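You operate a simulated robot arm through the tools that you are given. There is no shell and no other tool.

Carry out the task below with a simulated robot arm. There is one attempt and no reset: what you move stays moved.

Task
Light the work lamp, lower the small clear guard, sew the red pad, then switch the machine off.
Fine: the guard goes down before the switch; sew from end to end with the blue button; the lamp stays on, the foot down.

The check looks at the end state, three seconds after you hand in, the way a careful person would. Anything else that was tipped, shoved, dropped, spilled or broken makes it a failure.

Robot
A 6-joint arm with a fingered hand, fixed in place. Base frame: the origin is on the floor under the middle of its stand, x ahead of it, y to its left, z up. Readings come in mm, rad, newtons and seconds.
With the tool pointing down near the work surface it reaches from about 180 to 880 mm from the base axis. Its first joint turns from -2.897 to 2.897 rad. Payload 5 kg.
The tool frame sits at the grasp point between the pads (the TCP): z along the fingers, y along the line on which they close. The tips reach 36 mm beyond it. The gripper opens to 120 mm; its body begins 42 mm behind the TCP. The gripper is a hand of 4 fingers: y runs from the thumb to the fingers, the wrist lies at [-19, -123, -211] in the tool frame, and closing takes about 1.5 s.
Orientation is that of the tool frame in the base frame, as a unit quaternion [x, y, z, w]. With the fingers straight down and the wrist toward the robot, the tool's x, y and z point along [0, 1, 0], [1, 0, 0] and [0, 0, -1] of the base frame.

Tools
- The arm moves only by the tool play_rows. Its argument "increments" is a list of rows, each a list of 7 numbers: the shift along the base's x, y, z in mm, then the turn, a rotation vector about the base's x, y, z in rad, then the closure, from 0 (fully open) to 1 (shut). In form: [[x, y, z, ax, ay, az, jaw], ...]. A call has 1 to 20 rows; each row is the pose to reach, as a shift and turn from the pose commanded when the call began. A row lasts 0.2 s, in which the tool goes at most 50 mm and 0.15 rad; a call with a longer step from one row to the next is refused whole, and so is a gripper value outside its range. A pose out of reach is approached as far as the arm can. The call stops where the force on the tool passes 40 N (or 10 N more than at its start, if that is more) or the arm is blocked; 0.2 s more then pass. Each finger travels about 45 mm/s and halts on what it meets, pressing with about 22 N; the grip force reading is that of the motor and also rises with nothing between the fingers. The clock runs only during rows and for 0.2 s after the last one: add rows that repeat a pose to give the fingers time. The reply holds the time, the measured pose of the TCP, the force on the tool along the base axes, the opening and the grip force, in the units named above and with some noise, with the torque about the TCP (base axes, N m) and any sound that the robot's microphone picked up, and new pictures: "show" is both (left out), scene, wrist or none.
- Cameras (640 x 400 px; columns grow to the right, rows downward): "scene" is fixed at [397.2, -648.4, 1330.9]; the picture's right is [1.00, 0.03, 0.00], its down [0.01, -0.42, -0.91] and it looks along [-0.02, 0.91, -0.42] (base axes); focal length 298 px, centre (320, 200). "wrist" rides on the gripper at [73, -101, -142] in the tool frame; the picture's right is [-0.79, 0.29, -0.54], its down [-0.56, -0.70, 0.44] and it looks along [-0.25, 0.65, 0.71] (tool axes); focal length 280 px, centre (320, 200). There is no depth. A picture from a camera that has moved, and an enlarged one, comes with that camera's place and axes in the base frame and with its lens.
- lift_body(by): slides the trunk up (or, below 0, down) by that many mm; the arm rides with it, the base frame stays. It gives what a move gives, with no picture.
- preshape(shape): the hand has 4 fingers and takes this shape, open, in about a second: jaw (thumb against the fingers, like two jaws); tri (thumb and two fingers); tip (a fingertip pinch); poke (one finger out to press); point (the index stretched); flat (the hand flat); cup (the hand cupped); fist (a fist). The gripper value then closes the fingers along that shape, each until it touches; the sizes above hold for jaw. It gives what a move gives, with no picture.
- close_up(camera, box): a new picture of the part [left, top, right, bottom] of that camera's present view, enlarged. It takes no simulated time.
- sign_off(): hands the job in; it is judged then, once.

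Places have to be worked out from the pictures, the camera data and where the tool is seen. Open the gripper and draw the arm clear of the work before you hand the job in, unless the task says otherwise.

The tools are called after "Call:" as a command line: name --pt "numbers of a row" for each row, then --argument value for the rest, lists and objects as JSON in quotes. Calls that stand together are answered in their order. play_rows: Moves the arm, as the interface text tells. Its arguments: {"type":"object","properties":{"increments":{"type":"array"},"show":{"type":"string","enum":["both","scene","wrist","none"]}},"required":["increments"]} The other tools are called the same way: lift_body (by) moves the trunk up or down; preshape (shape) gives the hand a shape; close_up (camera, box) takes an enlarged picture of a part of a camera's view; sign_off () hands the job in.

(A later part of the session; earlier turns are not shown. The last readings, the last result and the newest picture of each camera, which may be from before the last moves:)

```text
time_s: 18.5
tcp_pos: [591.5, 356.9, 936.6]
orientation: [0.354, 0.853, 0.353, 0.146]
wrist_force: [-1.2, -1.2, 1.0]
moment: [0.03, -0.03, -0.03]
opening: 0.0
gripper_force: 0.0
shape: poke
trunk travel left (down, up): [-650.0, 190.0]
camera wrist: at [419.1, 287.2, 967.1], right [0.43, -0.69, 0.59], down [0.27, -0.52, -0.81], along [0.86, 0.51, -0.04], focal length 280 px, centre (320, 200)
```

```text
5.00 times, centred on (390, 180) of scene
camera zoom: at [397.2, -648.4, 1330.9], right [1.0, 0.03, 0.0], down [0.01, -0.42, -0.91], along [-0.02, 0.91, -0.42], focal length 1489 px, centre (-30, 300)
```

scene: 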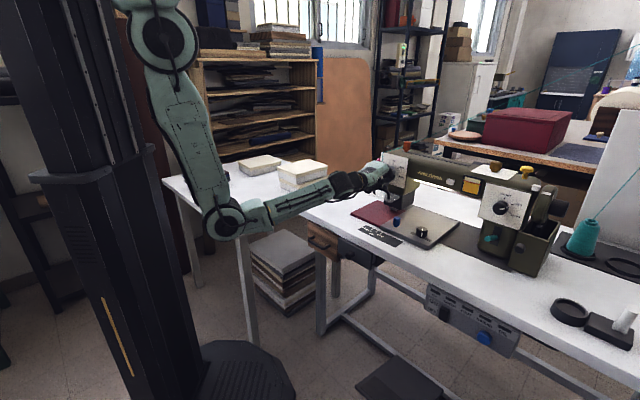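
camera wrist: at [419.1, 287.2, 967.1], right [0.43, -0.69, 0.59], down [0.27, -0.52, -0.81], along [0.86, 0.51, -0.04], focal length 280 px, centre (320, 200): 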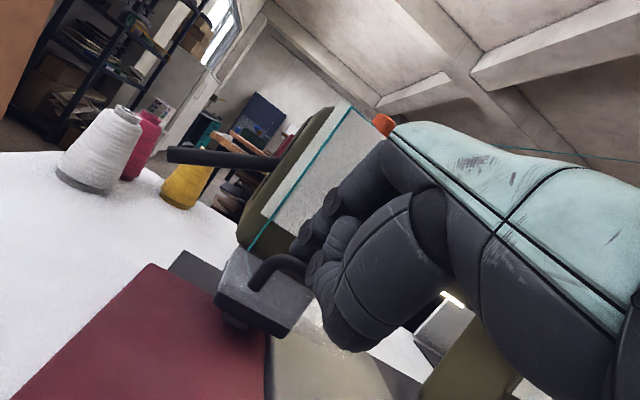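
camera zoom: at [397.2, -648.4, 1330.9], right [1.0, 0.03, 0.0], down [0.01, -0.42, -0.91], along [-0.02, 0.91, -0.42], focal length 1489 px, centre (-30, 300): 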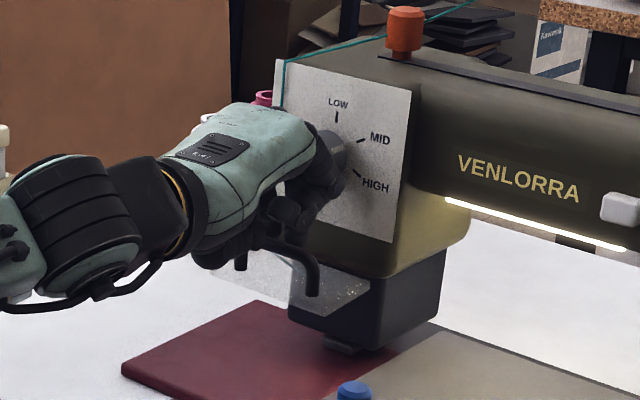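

The fingertips are right at the bar with nothing felt yet. I push down about 18 mm, easing slightly toward the robot to follow the guard's arc, and check.

Call:
play_rows --pt "-1 -1 -5 0 0 0 0" --pt "-2 -2 -9 0 0 0 0" --pt "-3 -3 -13 0 0 0 0" --pt "-3.5 -3.5 -18 0 0 0 0" --show "both"

Call:
close_up --camera "wrist" --box '[200, 180, 400, 360]'

Call:
close_up --camera "scene" --box '[350, 140, 430, 220]'

```text
time_s: 19.5
tcp_pos: [587.7, 353.9, 920.4]
orientation: [0.354, 0.853, 0.354, 0.147]
wrist_force: [1.2, -0.2, -0.3]
moment: [-0.05, 0.0, 0.02]
opening: 0.0
gripper_force: 0.1
shape: poke
trunk travel left (down, up): [-650.0, 190.0]
camera wrist: at [415.1, 283.9, 949.6], right [0.43, -0.69, 0.59], down [0.27, -0.52, -0.81], along [0.86, 0.51, -0.04], focal length 280 px, centre (320, 200)
```

scene: 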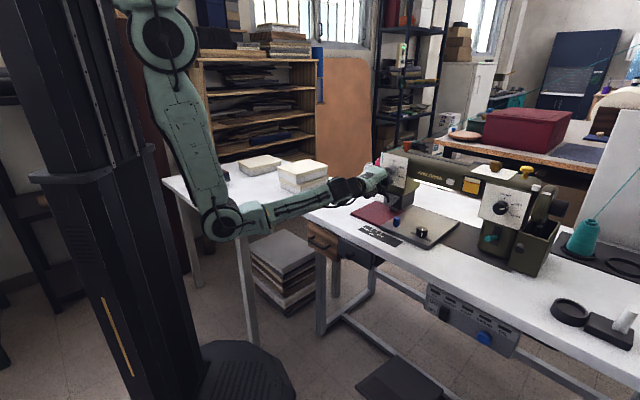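
wrist: 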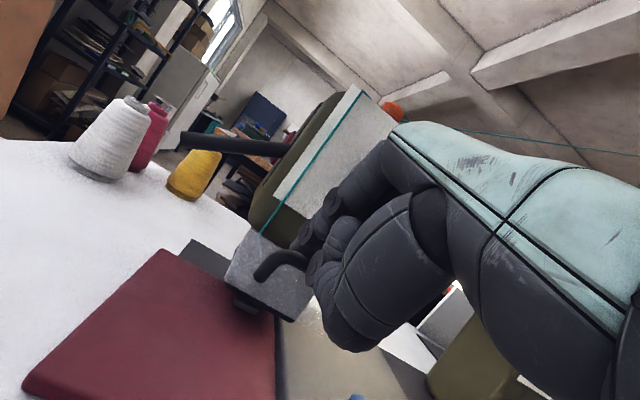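

```text
2.22 times, centred on (300, 270) of wrist
camera zoom: at [415.1, 283.9, 949.6], right [0.43, -0.69, 0.59], down [0.27, -0.52, -0.81], along [0.86, 0.51, -0.04], focal length 623 px, centre (364, 44)
```

zoom: 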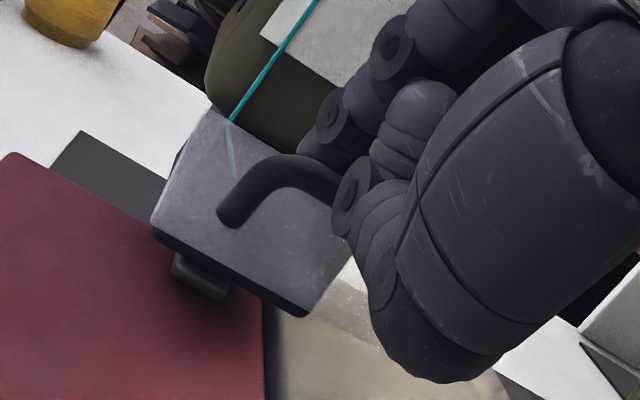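

```text
5.00 times, centred on (390, 180) of scene
camera zoom: at [397.2, -648.4, 1330.9], right [1.0, 0.03, 0.0], down [0.01, -0.42, -0.91], along [-0.02, 0.91, -0.42], focal length 1489 px, centre (-30, 300)
```

zoom: 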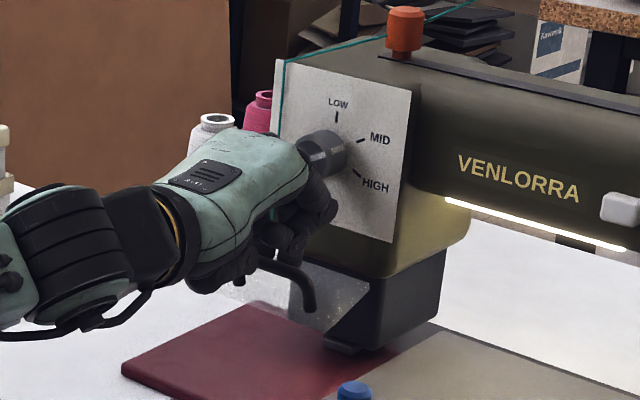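

The guard is starting to swing down with hardly any resistance (plate tilted, handle lower). I continue along the arc.

Call:
play_rows --pt "-1 -1 -6 0 0 0 0" --pt "-2 -2 -12 0 0 0 0" --pt "-3 -3 -18 0 0 0 0" --pt "-3 -3 -25 0 0 0 0" --pt "-2 -2 -32 0 0 0 0" --pt "-1 -1 -38 0 0 0 0" --show "both"

Call:
close_up --camera "wrist" --box '[200, 180, 400, 360]'

Call:
close_up --camera "scene" --box '[350, 140, 430, 220]'

```text
time_s: 20.9
tcp_pos: [587.8, 351.4, 881.7]
orientation: [0.354, 0.853, 0.354, 0.147]
wrist_force: [1.6, 2.2, 1.7]
moment: [0.03, -0.06, -0.01]
opening: 0.0
gripper_force: 0.0
shape: poke
trunk travel left (down, up): [-650.0, 190.0]
camera wrist: at [414.2, 282.5, 912.0], right [0.43, -0.69, 0.59], down [0.27, -0.52, -0.81], along [0.86, 0.51, -0.04], focal length 280 px, centre (320, 200)
```

scene: 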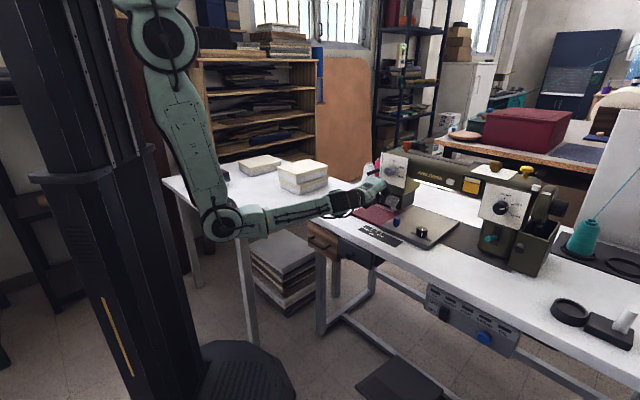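
wrist: 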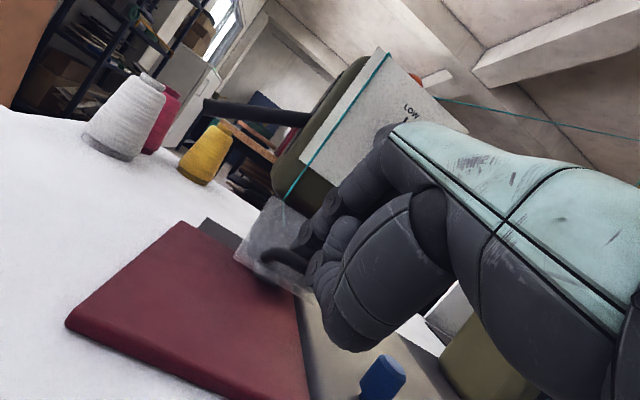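

```text
2.22 times, centred on (300, 270) of wrist
camera zoom: at [414.2, 282.5, 912.0], right [0.43, -0.69, 0.59], down [0.27, -0.52, -0.81], along [0.86, 0.51, -0.04], focal length 623 px, centre (364, 44)
```

zoom: 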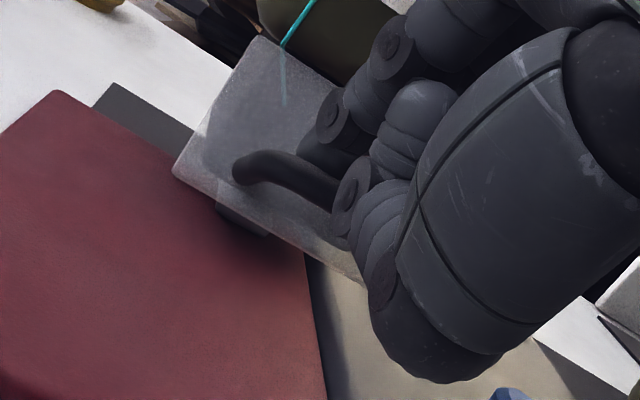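

```text
5.00 times, centred on (390, 180) of scene
camera zoom: at [397.2, -648.4, 1330.9], right [1.0, 0.03, 0.0], down [0.01, -0.42, -0.91], along [-0.02, 0.91, -0.42], focal length 1489 px, centre (-30, 300)
```

zoom: 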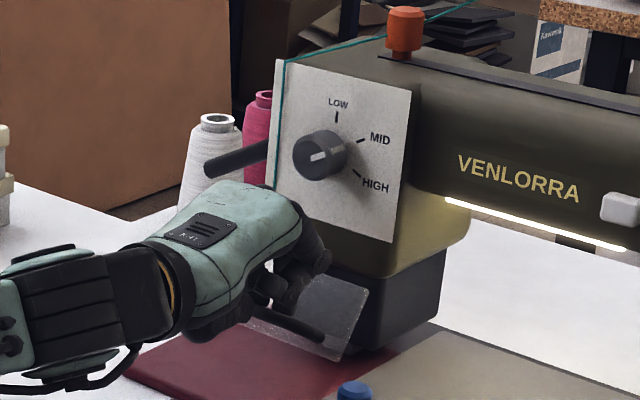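

The guard is past half way. I finish the swing: a bit further down and then pushing toward the machine until it stops.

Call:
play_rows --pt "1 1 -6 0 0 0 0" --pt "2.5 2.5 -12 0 0 0 0" --pt "4.5 4.5 -18 0 0 0 0" --pt "7.5 7.5 -22 0 0 0 0" --pt "11 11 -25 0 0 0 0" --pt "14 14 -26 0 0 0 0" --show "both"

Call:
close_up --camera "wrist" --box '[200, 180, 400, 360]'

Call:
close_up --camera "scene" --box '[350, 140, 430, 220]'

```text
time_s: 22.3
tcp_pos: [600.5, 365.6, 855.3]
orientation: [0.354, 0.854, 0.353, 0.146]
wrist_force: [2.3, 3.7, 9.3]
moment: [0.16, -0.17, 0.05]
opening: 0.0
gripper_force: 0.0
shape: poke
trunk travel left (down, up): [-650.0, 190.0]
camera wrist: at [427.7, 295.8, 885.8], right [0.43, -0.69, 0.59], down [0.27, -0.53, -0.81], along [0.86, 0.5, -0.04], focal length 280 px, centre (320, 200)
```

scene: 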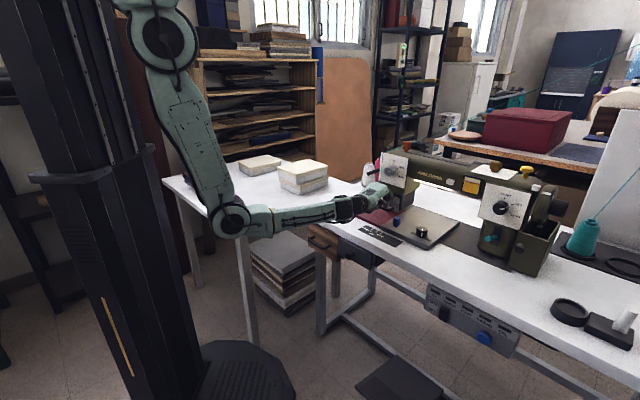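
wrist: 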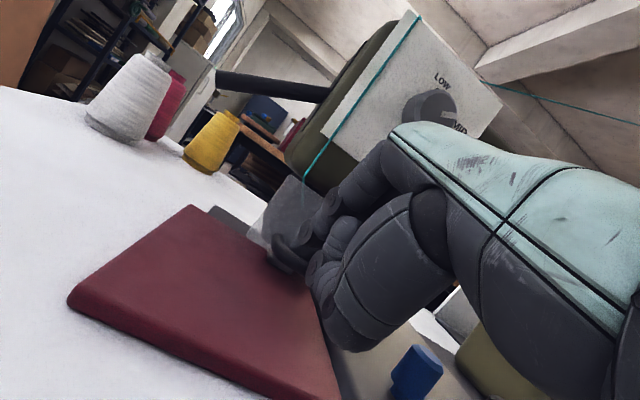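

```text
2.22 times, centred on (300, 270) of wrist
camera zoom: at [427.7, 295.8, 885.8], right [0.43, -0.69, 0.59], down [0.27, -0.53, -0.81], along [0.86, 0.5, -0.04], focal length 623 px, centre (364, 44)
```

zoom: 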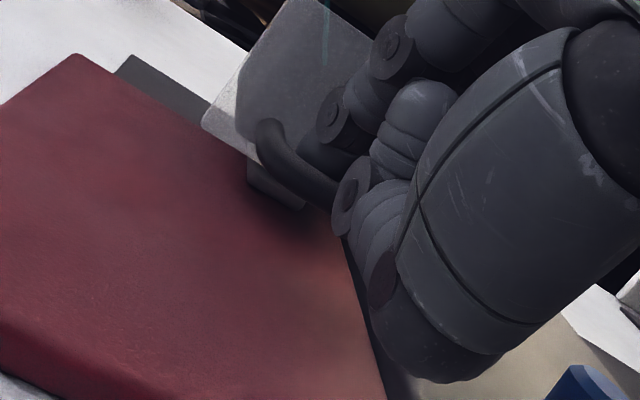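

```text
5.00 times, centred on (390, 180) of scene
camera zoom: at [397.2, -648.4, 1330.9], right [1.0, 0.03, 0.0], down [0.01, -0.42, -0.91], along [-0.02, 0.91, -0.42], focal length 1489 px, centre (-30, 300)
```

zoom: 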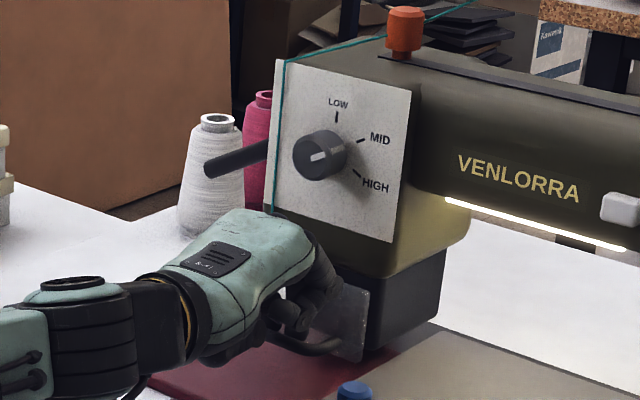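

The guard now looks vertical; the force pattern suggests the fingertip sits on top of the bar. I lift straight up first, then back away, and inspect how far the guard hangs.

Call:
play_rows --pt "0 0 10 0 0 0 0" --pt "0 0 22 0 0 0 0" --pt "-15 -15 35 0 0 0 0" --pt "-40 -40 50 0 0 0 0" --pt "-65 -65 60 0 0 0 0" --pt "-65 -65 60 0 0 0 0" --show "both"

Call:
close_up --camera "wrist" --box '[200, 180, 400, 360]'

Call:
close_up --camera "scene" --box '[350, 140, 430, 220]'

```text
time_s: 23.7
tcp_pos: [536.6, 300.9, 914.7]
orientation: [0.354, 0.854, 0.353, 0.146]
wrist_force: [-0.2, -0.1, 0.0]
moment: [-0.01, 0.01, 0.05]
opening: 0.2
gripper_force: 0.0
shape: poke
trunk travel left (down, up): [-650.0, 190.0]
camera wrist: at [365.2, 231.5, 944.8], right [0.43, -0.68, 0.59], down [0.27, -0.53, -0.81], along [0.86, 0.5, -0.04], focal length 280 px, centre (320, 200)
```

scene: 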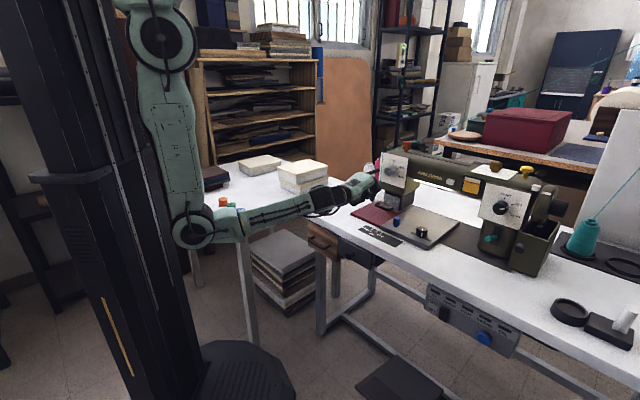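
wrist: 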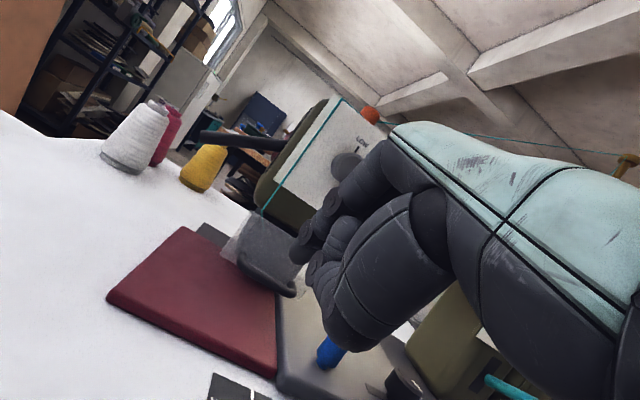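

```text
2.22 times, centred on (300, 270) of wrist
camera zoom: at [365.2, 231.5, 944.8], right [0.43, -0.68, 0.59], down [0.27, -0.53, -0.81], along [0.86, 0.5, -0.04], focal length 623 px, centre (364, 44)
```

zoom: 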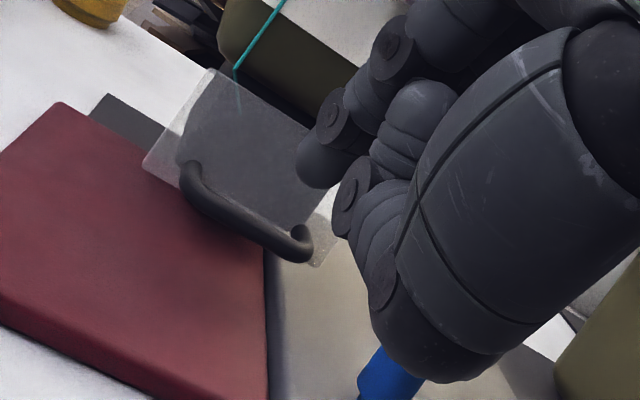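

```text
5.00 times, centred on (390, 180) of scene
camera zoom: at [397.2, -648.4, 1330.9], right [1.0, 0.03, 0.0], down [0.01, -0.42, -0.91], along [-0.02, 0.91, -0.42], focal length 1489 px, centre (-30, 300)
```

zoom: 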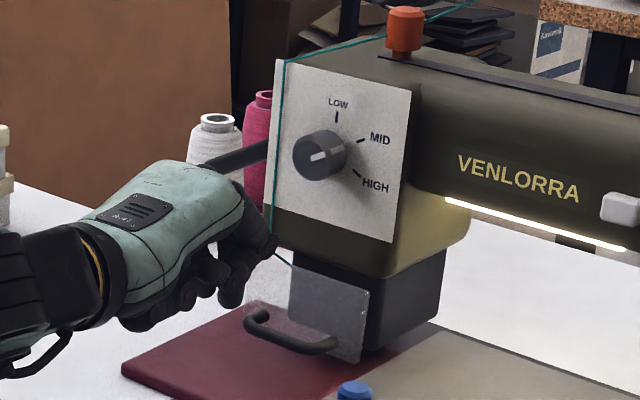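

Triangulating the bar now gives v≈702, z≈831, which fits the guard hanging vertically. To be certain it's fully home before the switch, I give the bar a gentle push from the front.

Call:
play_rows --pt "15 15 -25 0 0 0 0" --pt "30 30 -50 0 0 0 0" --pt "44 44 -65 0 0 0 0" --pt "47 47 -65 0 0 0 0" --pt "50 50 -65 0 0 0 0" --pt "53 53 -65 0 0 0 0" --pt "55 55 -65 0 0 0 0" --pt "57 57 -65 0 0 0 0" --show "wrist"

Call:
close_up --camera "wrist" --box '[200, 180, 400, 360]'

Call:
close_up --camera "scene" --box '[350, 140, 430, 220]'

```text
time_s: 25.2
tcp_pos: [583.5, 349.6, 848.0]
orientation: [0.355, 0.854, 0.351, 0.145]
wrist_force: [-26.3, -30.4, 10.3]
moment: [-0.37, 0.22, -0.16]
opening: 0.0
gripper_force: 0.2
shape: poke
trunk travel left (down, up): [-650.0, 190.0]
stopped in row 7: the force on the tool passed its limit at 42 N (the readings are from after the stop); the commanded pose is now the measured one
camera wrist: at [411.5, 280.0, 879.6], right [0.43, -0.68, 0.59], down [0.26, -0.53, -0.81], along [0.86, 0.5, -0.05], focal length 280 px, centre (320, 200)
```

wrist: 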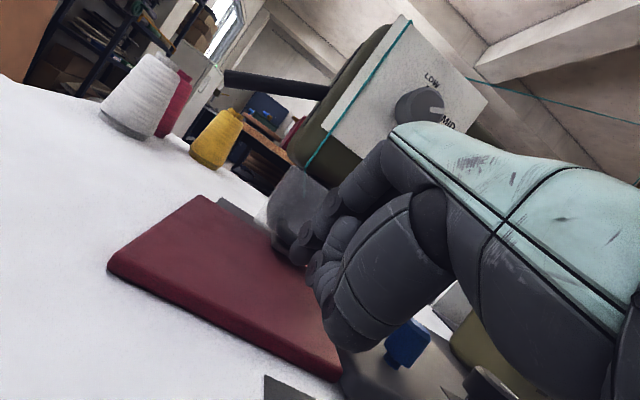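

```text
2.22 times, centred on (300, 270) of wrist
camera zoom: at [411.5, 280.0, 879.6], right [0.43, -0.68, 0.59], down [0.26, -0.53, -0.81], along [0.86, 0.5, -0.05], focal length 623 px, centre (364, 44)
```

zoom: 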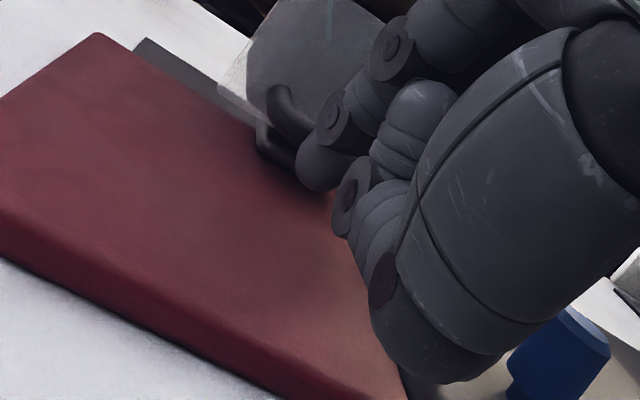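

```text
5.00 times, centred on (390, 180) of scene
camera zoom: at [397.2, -648.4, 1330.9], right [1.0, 0.03, 0.0], down [0.01, -0.42, -0.91], along [-0.02, 0.91, -0.42], focal length 1489 px, centre (-30, 300)
```

zoom: 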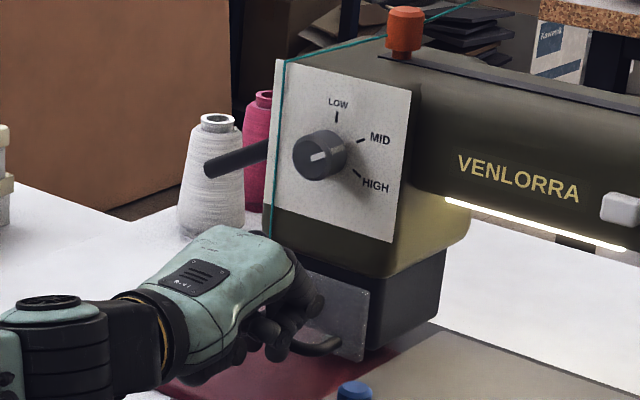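

The guard is solid against its stop, so it is fully down. I back straight off, raise the hand, and check the state.

Call:
play_rows --pt "-12 -12 2 0 0 0 0" --pt "-35 -35 20 0 0 0 0" --pt "-65 -65 45 0 0 0 0" --pt "-90 -90 70 0 0 0 0" --pt "-90 -90 70 0 0 0 0" --show "both"

Call:
close_up --camera "wrist" --box '[100, 150, 340, 350]'

Call:
close_up --camera "scene" --box '[350, 140, 430, 220]'

```text
time_s: 26.4
tcp_pos: [496.8, 263.9, 916.4]
orientation: [0.355, 0.855, 0.35, 0.144]
wrist_force: [0.8, 0.7, -0.8]
moment: [-0.03, -0.01, 0.0]
opening: 0.0
gripper_force: 0.1
shape: poke
trunk travel left (down, up): [-650.0, 190.0]
camera wrist: at [325.5, 193.9, 948.3], right [0.44, -0.68, 0.59], down [0.26, -0.53, -0.81], along [0.86, 0.51, -0.05], focal length 280 px, centre (320, 200)
```

scene: 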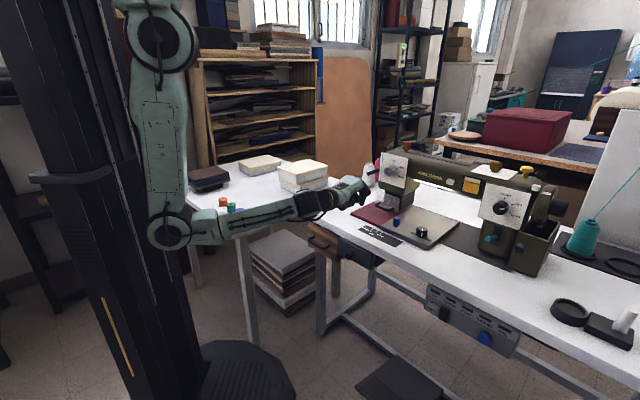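
wrist: 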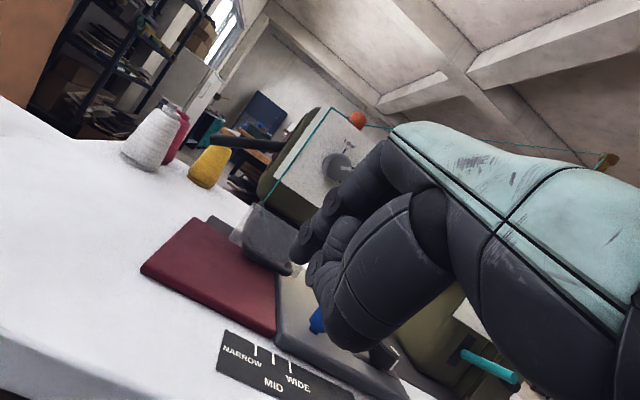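

```text
2.00 times, centred on (220, 250) of wrist
camera zoom: at [325.5, 193.9, 948.3], right [0.44, -0.68, 0.59], down [0.26, -0.53, -0.81], along [0.86, 0.51, -0.05], focal length 561 px, centre (520, 100)
```

zoom: 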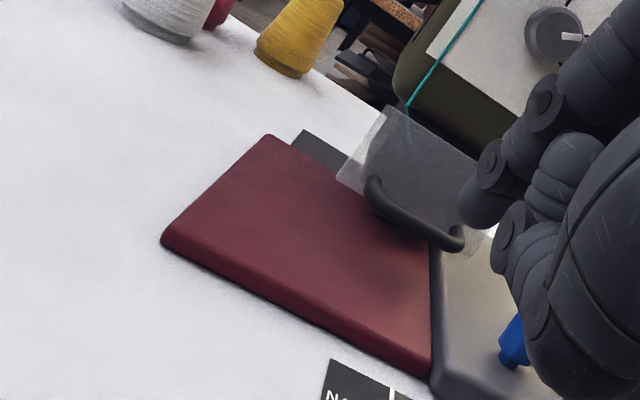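

```text
5.00 times, centred on (390, 180) of scene
camera zoom: at [397.2, -648.4, 1330.9], right [1.0, 0.03, 0.0], down [0.01, -0.42, -0.91], along [-0.02, 0.91, -0.42], focal length 1489 px, centre (-30, 300)
```

zoom: 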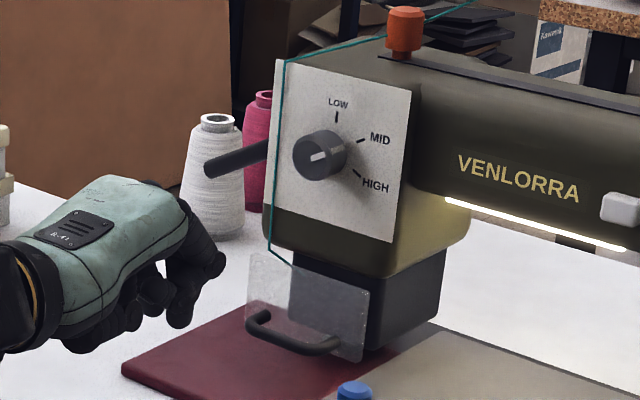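

The guard hangs vertically and the pad has not moved. Next I need the panel under the table edge (rocker near (727, −20, 698), blue button near (802, −95, 697) by rough estimate). I swing the arm to the right, staying in front of the table, to view it.

Call:
play_rows --pt "15 -43 0 -0.02 0.02 0 0" --pt "30 -86 0 -0.041 0.041 0 0" --pt "45 -129 0 -0.062 0.062 0 0" --pt "60 -171 -5 -0.082 0.082 0 0" --pt "75 -214 -10 -0.103 0.103 0 0" --pt "90 -257 -15 -0.123 0.123 0 0" --pt "105 -300 -20 -0.144 0.144 0 0" --pt "120 -343 -25 -0.165 0.165 0 0" --pt "135 -386 -30 -0.185 0.185 0 0" --pt "150 -428 -35 -0.206 0.206 0 0" --pt "165 -471 -40 -0.226 0.226 0 0" --pt "180 -514 -45 -0.247 0.247 0 0" --pt "180 -514 -85 -0.247 0.247 0 0" --pt "180 -514 -130 -0.247 0.247 0 0" --pt "180 -514 -175 -0.247 0.247 0 0" --pt "180 -514 -175 -0.247 0.247 0 0" --show "both"

Call:
close_up --camera "wrist" --box '[100, 50, 420, 250]'

```text
time_s: 29.8
tcp_pos: [652.8, -235.1, 767.6]
orientation: [0.374, 0.903, 0.197, 0.08]
wrist_force: [0.7, 0.3, 0.9]
moment: [0.01, -0.02, 0.01]
opening: 0.0
gripper_force: 0.0
shape: poke
out of reach, approached as far as the arm can: row 14, 15, 16
trunk travel left (down, up): [-650.0, 190.0]
camera wrist: at [495.0, -290.4, 855.7], right [0.58, -0.53, 0.61], down [0.07, -0.72, -0.69], along [0.81, 0.45, -0.38], focal length 280 px, centre (320, 200)
```

scene: 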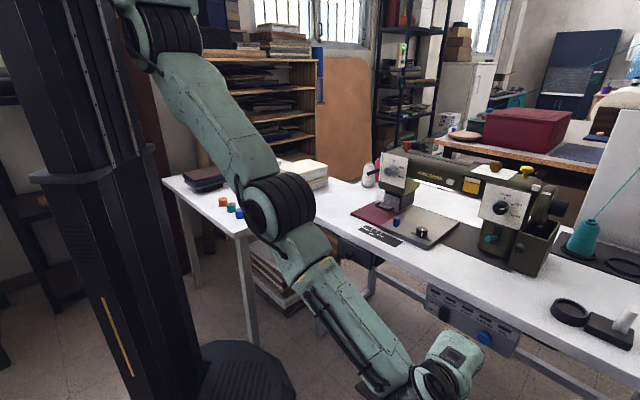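
wrist: 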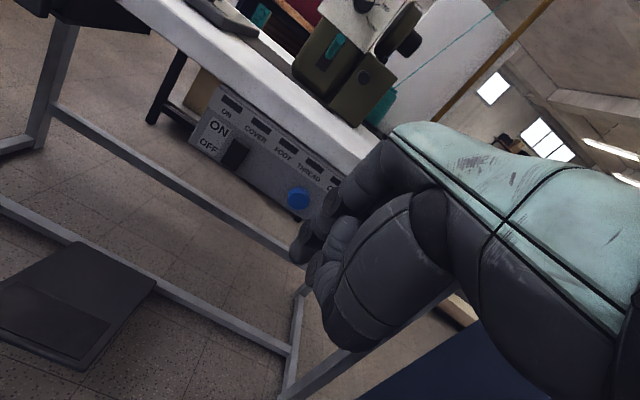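

```text
2.00 times, centred on (260, 150) of wrist
camera zoom: at [495.0, -290.4, 855.7], right [0.58, -0.53, 0.61], down [0.07, -0.72, -0.69], along [0.81, 0.45, -0.38], focal length 561 px, centre (440, 300)
```

zoom: 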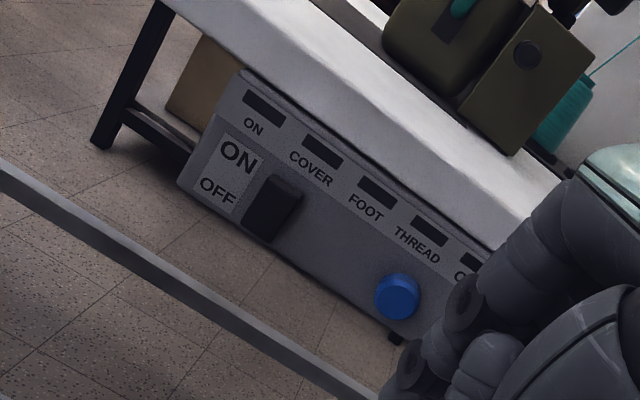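

The panel is clear now: rocker about (729, −17, 691), blue button about (804, −92, 690), no indicator lit (machine off). The arm lacks downward reach here, so I first raise the tool 130 mm, then lower the trunk 300 mm.

Call:
play_rows --pt "0 0 45 0 0 0 0" --pt "0 0 90 0 0 0 0" --pt "0 0 130 0 0 0 0" --pt "0 0 130 0 0 0 0" --show "none"

Call:
lift_body --by -300

Call:
play_rows --pt "0 0 0 0 0 0 0" --show "both"

```text
time_s: 30.8
tcp_pos: [653.1, -235.8, 895.2]
orientation: [0.374, 0.903, 0.197, 0.081]
wrist_force: [0.5, -0.7, 0.4]
moment: [0.0, -0.01, 0.0]
opening: 0.0
gripper_force: 0.1
shape: poke
trunk travel left (down, up): [-650.0, 190.0]
```

```text
time_s: 33.8
tcp_pos: [653.9, -234.6, 595.1]
orientation: [0.374, 0.902, 0.197, 0.081]
wrist_force: [0.3, -0.3, 0.1]
moment: [0.04, 0.0, 0.0]
opening: 0.0
gripper_force: 0.1
shape: poke
trunk travel left (down, up): [-350.0, 490.0]
```

```text
time_s: 34.2
tcp_pos: [654.0, -234.4, 595.7]
orientation: [0.374, 0.903, 0.197, 0.08]
wrist_force: [0.3, -0.8, 0.1]
moment: [0.04, 0.01, 0.02]
opening: 0.0
gripper_force: 0.1
shape: poke
trunk travel left (down, up): [-350.0, 490.0]
camera wrist: at [496.7, -289.9, 684.0], right [0.58, -0.53, 0.61], down [0.07, -0.72, -0.69], along [0.81, 0.45, -0.38], focal length 280 px, centre (320, 200)
```

scene: 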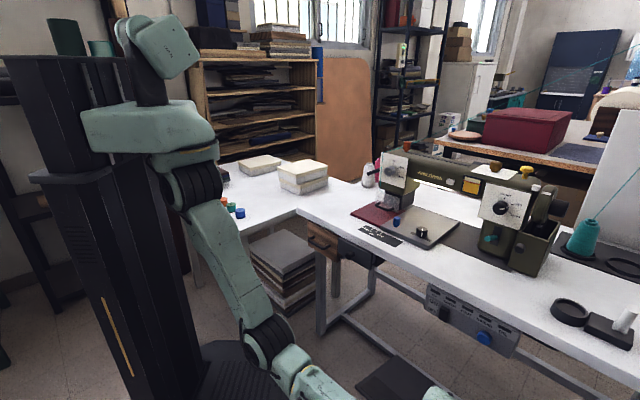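
wrist: 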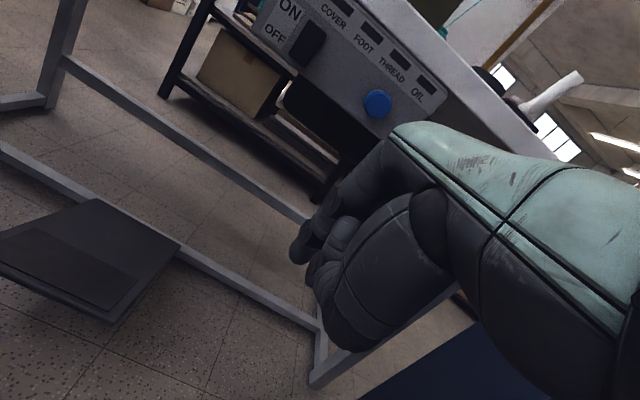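

The trunk is down and the panel is straight ahead. I tilt the tool to about 70° again and bring the fingertip to about 45 mm in front of the upper half of the rocker.

Call:
play_rows --pt "0 8 17 0.08 -0.08 0 0" --pt "0 20 34 0.16 -0.16 0 0" --pt "2 40 51 0.24 -0.24 0 0" --pt "5 65 68 0.32 -0.32 0 0" --pt "9 95 85 0.4 -0.4 0 0" --pt "14 127 102 0.48 -0.48 0 0" --pt "19.5 159 117 0.56 -0.56 0 0" --pt "19.5 159 117 0.56 -0.56 0 0" --show "both"

Call:
close_up --camera "wrist" --box '[180, 120, 420, 340]'

Call:
close_up --camera "scene" --box '[400, 260, 540, 370]'

```text
time_s: 36.0
tcp_pos: [674.6, -75.1, 712.3]
orientation: [0.314, 0.756, 0.531, 0.219]
wrist_force: [0.1, -0.1, 0.5]
moment: [0.03, 0.05, -0.04]
opening: 0.2
gripper_force: 0.0
shape: poke
trunk travel left (down, up): [-350.0, 490.0]
camera wrist: at [504.7, -141.8, 667.6], right [0.27, -0.85, 0.45], down [0.52, -0.27, -0.81], along [0.81, 0.45, 0.37], focal length 280 px, centre (320, 200)
```

scene: 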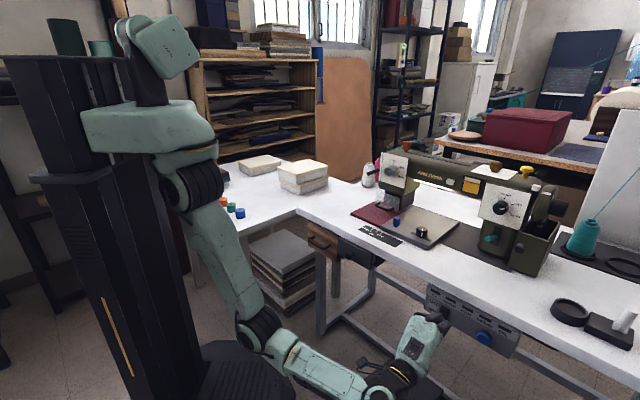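
wrist: 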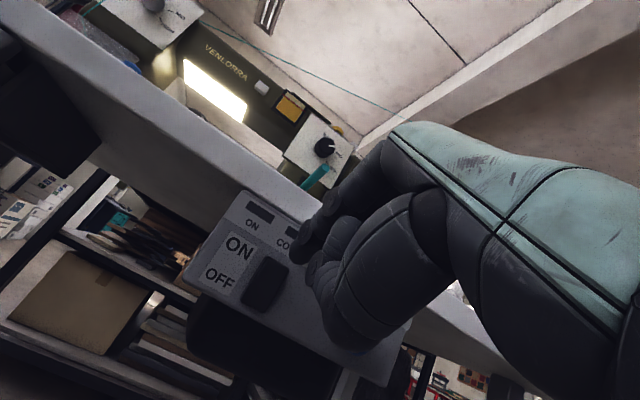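

```text
1.82 times, centred on (300, 230) of wrist
camera zoom: at [504.7, -141.8, 667.6], right [0.27, -0.85, 0.45], down [0.52, -0.27, -0.81], along [0.81, 0.45, 0.37], focal length 510 px, centre (356, 146)
```

zoom: 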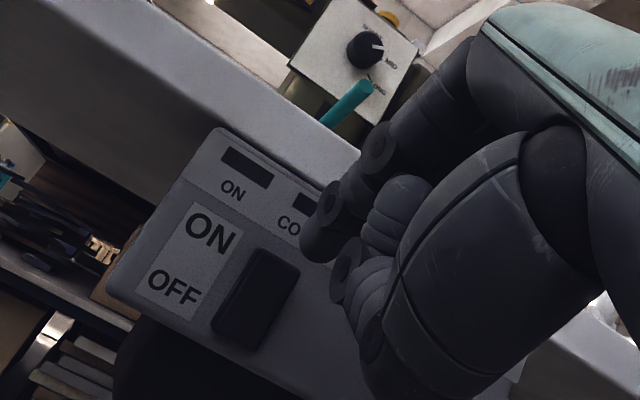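

```text
3.64 times, centred on (470, 315) of scene
camera zoom: at [397.2, -648.4, 1330.9], right [1.0, 0.03, 0.0], down [0.01, -0.42, -0.91], along [-0.02, 0.91, -0.42], focal length 1083 px, centre (-226, -218)
```

zoom: 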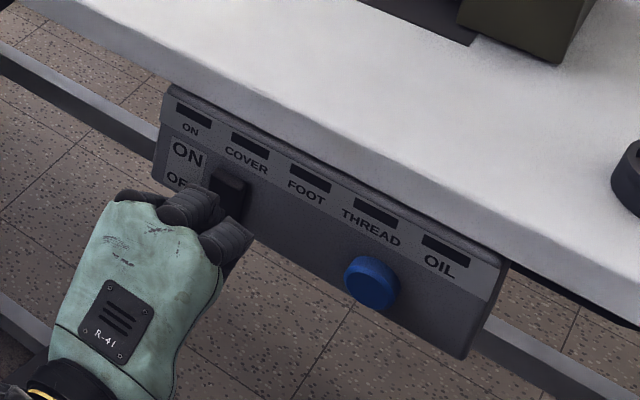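

Three views agree: rocker centre about (741, −1, 677), face at v≈523, spanning z≈655–700; panel face behind at v≈537, slightly under the table lip. I tilt a bit flatter (80°) and bring the tip just in front of the rocker's upper half.

Call:
play_rows --pt "5 6 -6 0.041 -0.041 0 0" --pt "12 14 -12 0.082 -0.082 0 0" --pt "20 23 -18 0.123 -0.123 0 0" --pt "29 33 -18 0.123 -0.123 0 0" --pt "29 33 -18 0.123 -0.123 0 0" --show "both"

Call:
close_up --camera "wrist" --box '[180, 140, 400, 340]'

Call:
close_up --camera "scene" --box '[410, 270, 510, 350]'

```text
time_s: 37.2
tcp_pos: [700.6, -43.3, 694.3]
orientation: [0.294, 0.708, 0.593, 0.245]
wrist_force: [0.3, 0.6, 0.6]
moment: [-0.01, 0.03, -0.01]
opening: 0.0
gripper_force: 0.1
shape: poke
trunk travel left (down, up): [-350.0, 490.0]
camera wrist: at [540.4, -102.5, 621.1], right [0.22, -0.9, 0.38], down [0.62, -0.17, -0.77], along [0.76, 0.4, 0.52], focal length 280 px, centre (320, 200)
```

scene: 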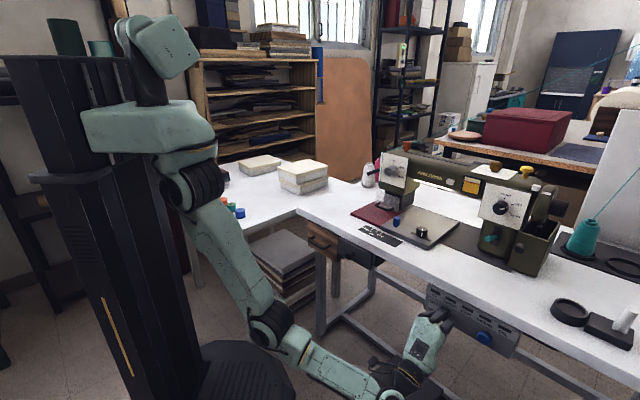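
wrist: 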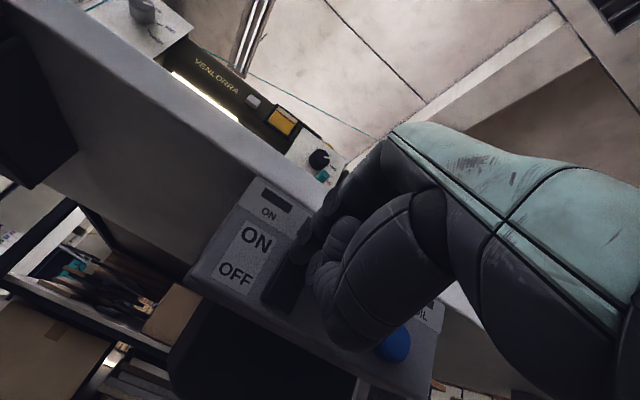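

```text
2.00 times, centred on (290, 240) of wrist
camera zoom: at [540.4, -102.5, 621.1], right [0.22, -0.9, 0.38], down [0.62, -0.17, -0.77], along [0.76, 0.4, 0.52], focal length 561 px, centre (380, 120)
```

zoom: 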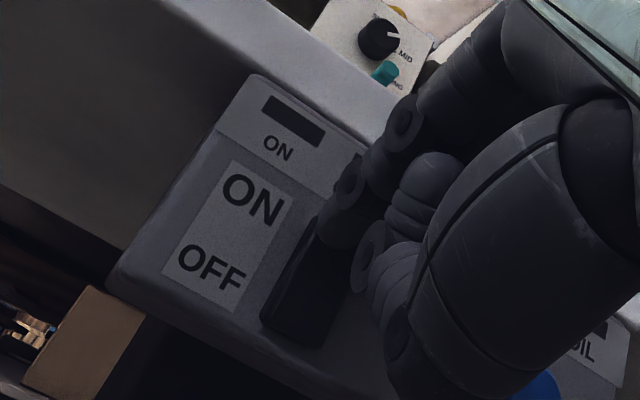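

```text
5.00 times, centred on (460, 310) of scene
camera zoom: at [397.2, -648.4, 1330.9], right [1.0, 0.03, 0.0], down [0.01, -0.42, -0.91], along [-0.02, 0.91, -0.42], focal length 1489 px, centre (-380, -350)
```

zoom: 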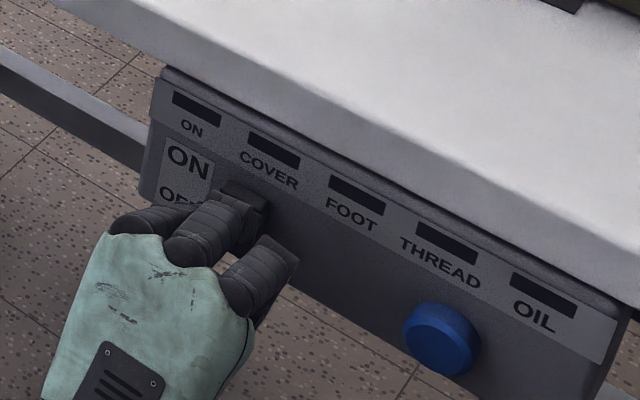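

The panel protrudes in front of the table edge and the finger is right before the rocker's upper half. I advance slowly until it clicks.

Call:
play_rows --pt "3 3 0 0 0 0 0" --pt "6 6 0 0 0 0 0" --pt "8 8 0 0 0 0 0" --pt "10 10 0 0 0 0 0" --pt "12 12 0 0 0 0 0" --show "both"

Call:
close_up --camera "wrist" --box '[180, 140, 400, 340]'

Call:
close_up --camera "scene" --box '[410, 270, 510, 350]'

```text
time_s: 38.4
tcp_pos: [711.4, -33.9, 695.9]
orientation: [0.295, 0.706, 0.595, 0.247]
wrist_force: [-21.9, -17.7, -0.3]
moment: [-0.1, 0.13, 0.22]
opening: 0.1
gripper_force: 0.0
shape: poke
trunk travel left (down, up): [-350.0, 490.0]
camera wrist: at [549.8, -92.8, 621.6], right [0.21, -0.9, 0.37], down [0.62, -0.17, -0.77], along [0.76, 0.4, 0.52], focal length 280 px, centre (320, 200)
```

scene: 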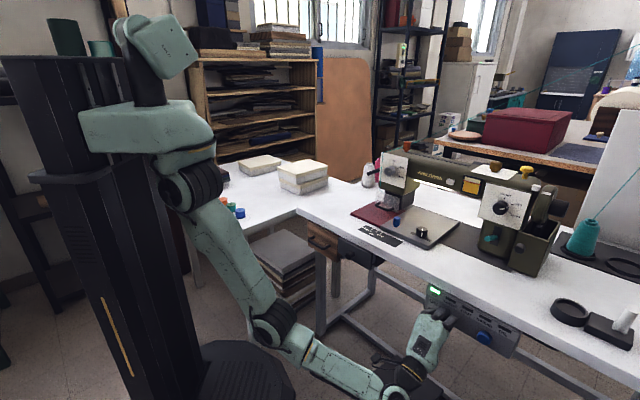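
wrist: 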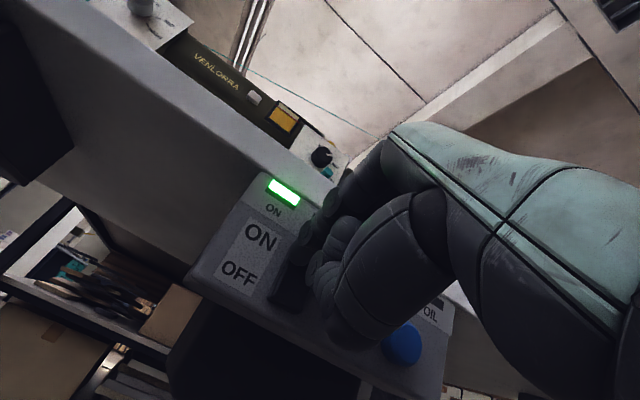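

```text
2.00 times, centred on (290, 240) of wrist
camera zoom: at [549.8, -92.8, 621.6], right [0.21, -0.9, 0.37], down [0.62, -0.17, -0.77], along [0.76, 0.4, 0.52], focal length 561 px, centre (380, 120)
```

zoom: 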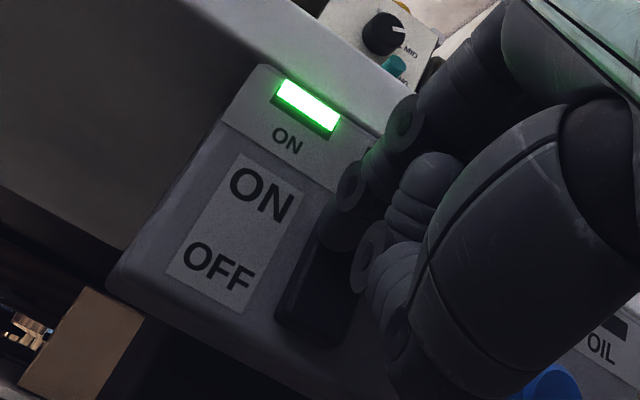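

```text
5.00 times, centred on (460, 310) of scene
camera zoom: at [397.2, -648.4, 1330.9], right [1.0, 0.03, 0.0], down [0.01, -0.42, -0.91], along [-0.02, 0.91, -0.42], focal length 1489 px, centre (-380, -350)
```

zoom: 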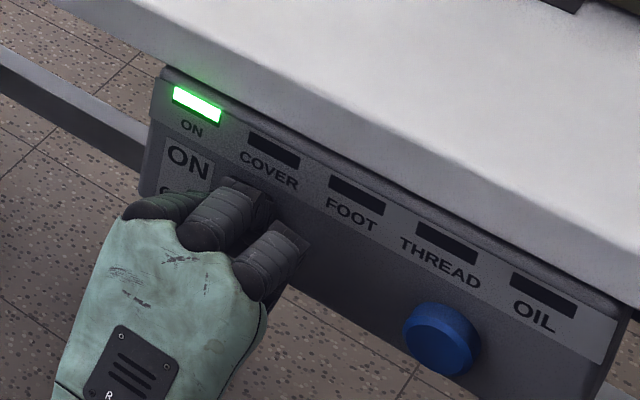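

Power is on: the green ON light is lit and no COVER/FOOT/THREAD/OIL warning is lit. I back off the rocker and move right to stand in front of the blue button at about (808, −87, 682).

Call:
play_rows --pt "-12 -12 0 0 0 0 0" --pt "-25 -25 0 0 0 0 0" --pt "0 -50 -3 0 0 0 0" --pt "26 -76 -6 0 0 0 0" --pt "52 -102 -10 0 0 0 0" --pt "52 -102 -10 0 0 0 0" --show "both"

Call:
close_up --camera "wrist" --box '[150, 100, 400, 340]'

Call:
close_up --camera "scene" --box '[410, 270, 530, 370]'

Call:
close_up --camera "scene" --box '[340, 150, 460, 250]'

```text
time_s: 39.8
tcp_pos: [745.6, -118.7, 697.3]
orientation: [0.294, 0.708, 0.593, 0.246]
wrist_force: [0.2, -0.5, 0.0]
moment: [-0.02, -0.01, 0.01]
opening: 0.0
gripper_force: 0.0
shape: poke
out of reach, approached as far as the arm can: row 5, 6
trunk travel left (down, up): [-350.0, 490.0]
camera wrist: at [583.6, -178.7, 624.9], right [0.22, -0.9, 0.38], down [0.62, -0.17, -0.77], along [0.76, 0.4, 0.52], focal length 280 px, centre (320, 200)
```

scene: 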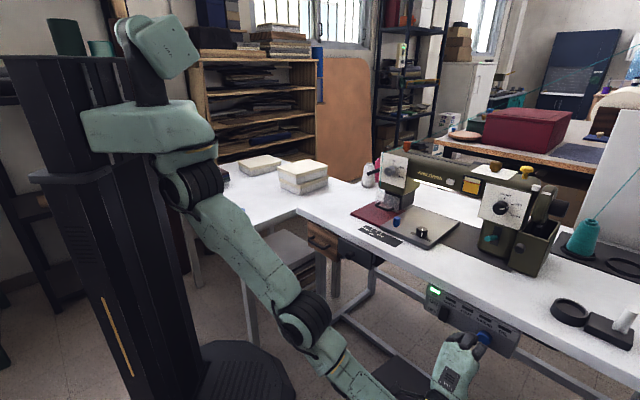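
wrist: 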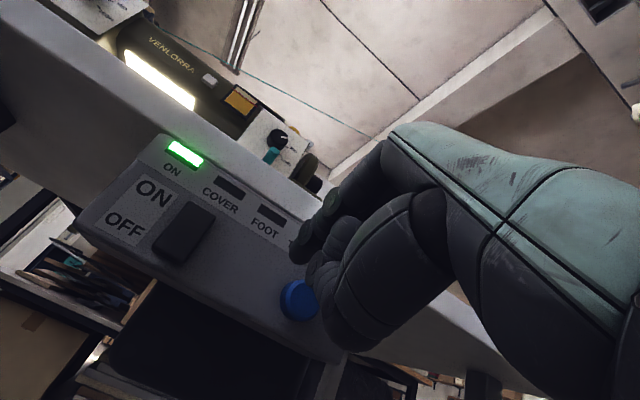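

```text
1.67 times, centred on (275, 220) of wrist
camera zoom: at [583.6, -178.7, 624.9], right [0.22, -0.9, 0.38], down [0.62, -0.17, -0.77], along [0.76, 0.4, 0.52], focal length 467 px, centre (395, 167)
```

zoom: 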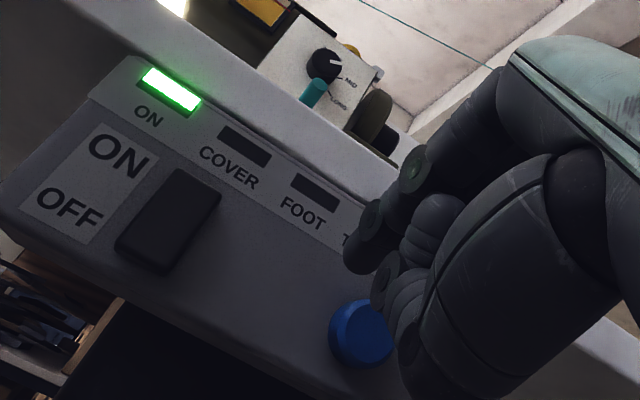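

```text
4.00 times, centred on (470, 320) of scene
camera zoom: at [397.2, -648.4, 1330.9], right [1.0, 0.03, 0.0], down [0.01, -0.42, -0.91], along [-0.02, 0.91, -0.42], focal length 1191 px, centre (-280, -280)
```

zoom: 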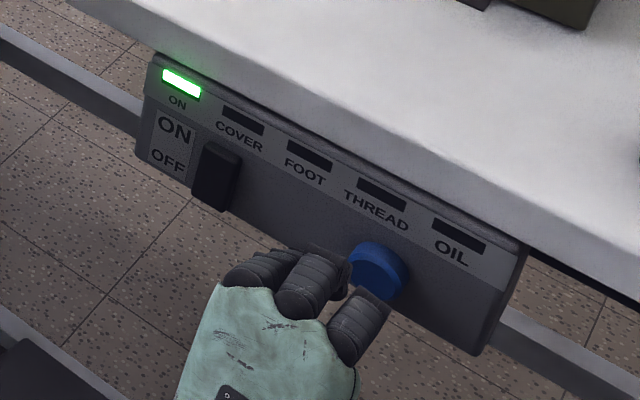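

```text
4.00 times, centred on (400, 200) of scene
camera zoom: at [397.2, -648.4, 1330.9], right [1.0, 0.03, 0.0], down [0.01, -0.42, -0.91], along [-0.02, 0.91, -0.42], focal length 1191 px, centre (0, 200)
```

zoom: 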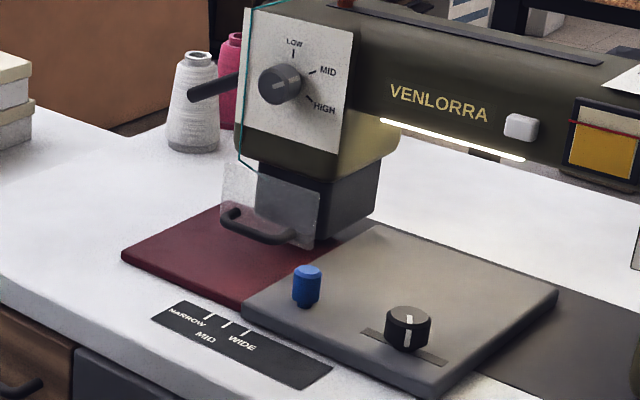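

At this tilt the arm is at its reach limit, so I retreat 60 mm, lower the trunk another 120 mm, then bring the tool back up in front of the blue button.

Call:
play_rows --pt "-21 -21 0 0 0 0 0" --pt "-42 -42 0 0 0 0 0" --pt "-42 -42 0 0 0 0 0" --show "none"

Call:
lift_body --by -120

```text
time_s: 40.6
tcp_pos: [702.7, -163.1, 696.9]
orientation: [0.293, 0.708, 0.594, 0.245]
wrist_force: [-0.5, 0.8, -0.6]
moment: [0.05, 0.0, 0.0]
opening: 0.0
gripper_force: 0.1
shape: poke
trunk travel left (down, up): [-350.0, 490.0]
```

```text
time_s: 42.1
tcp_pos: [702.3, -163.6, 577.7]
orientation: [0.294, 0.709, 0.593, 0.245]
wrist_force: [0.8, -0.2, 0.4]
moment: [0.01, -0.03, -0.01]
opening: 0.0
gripper_force: 0.2
shape: poke
trunk travel left (down, up): [-230.0, 610.0]
```

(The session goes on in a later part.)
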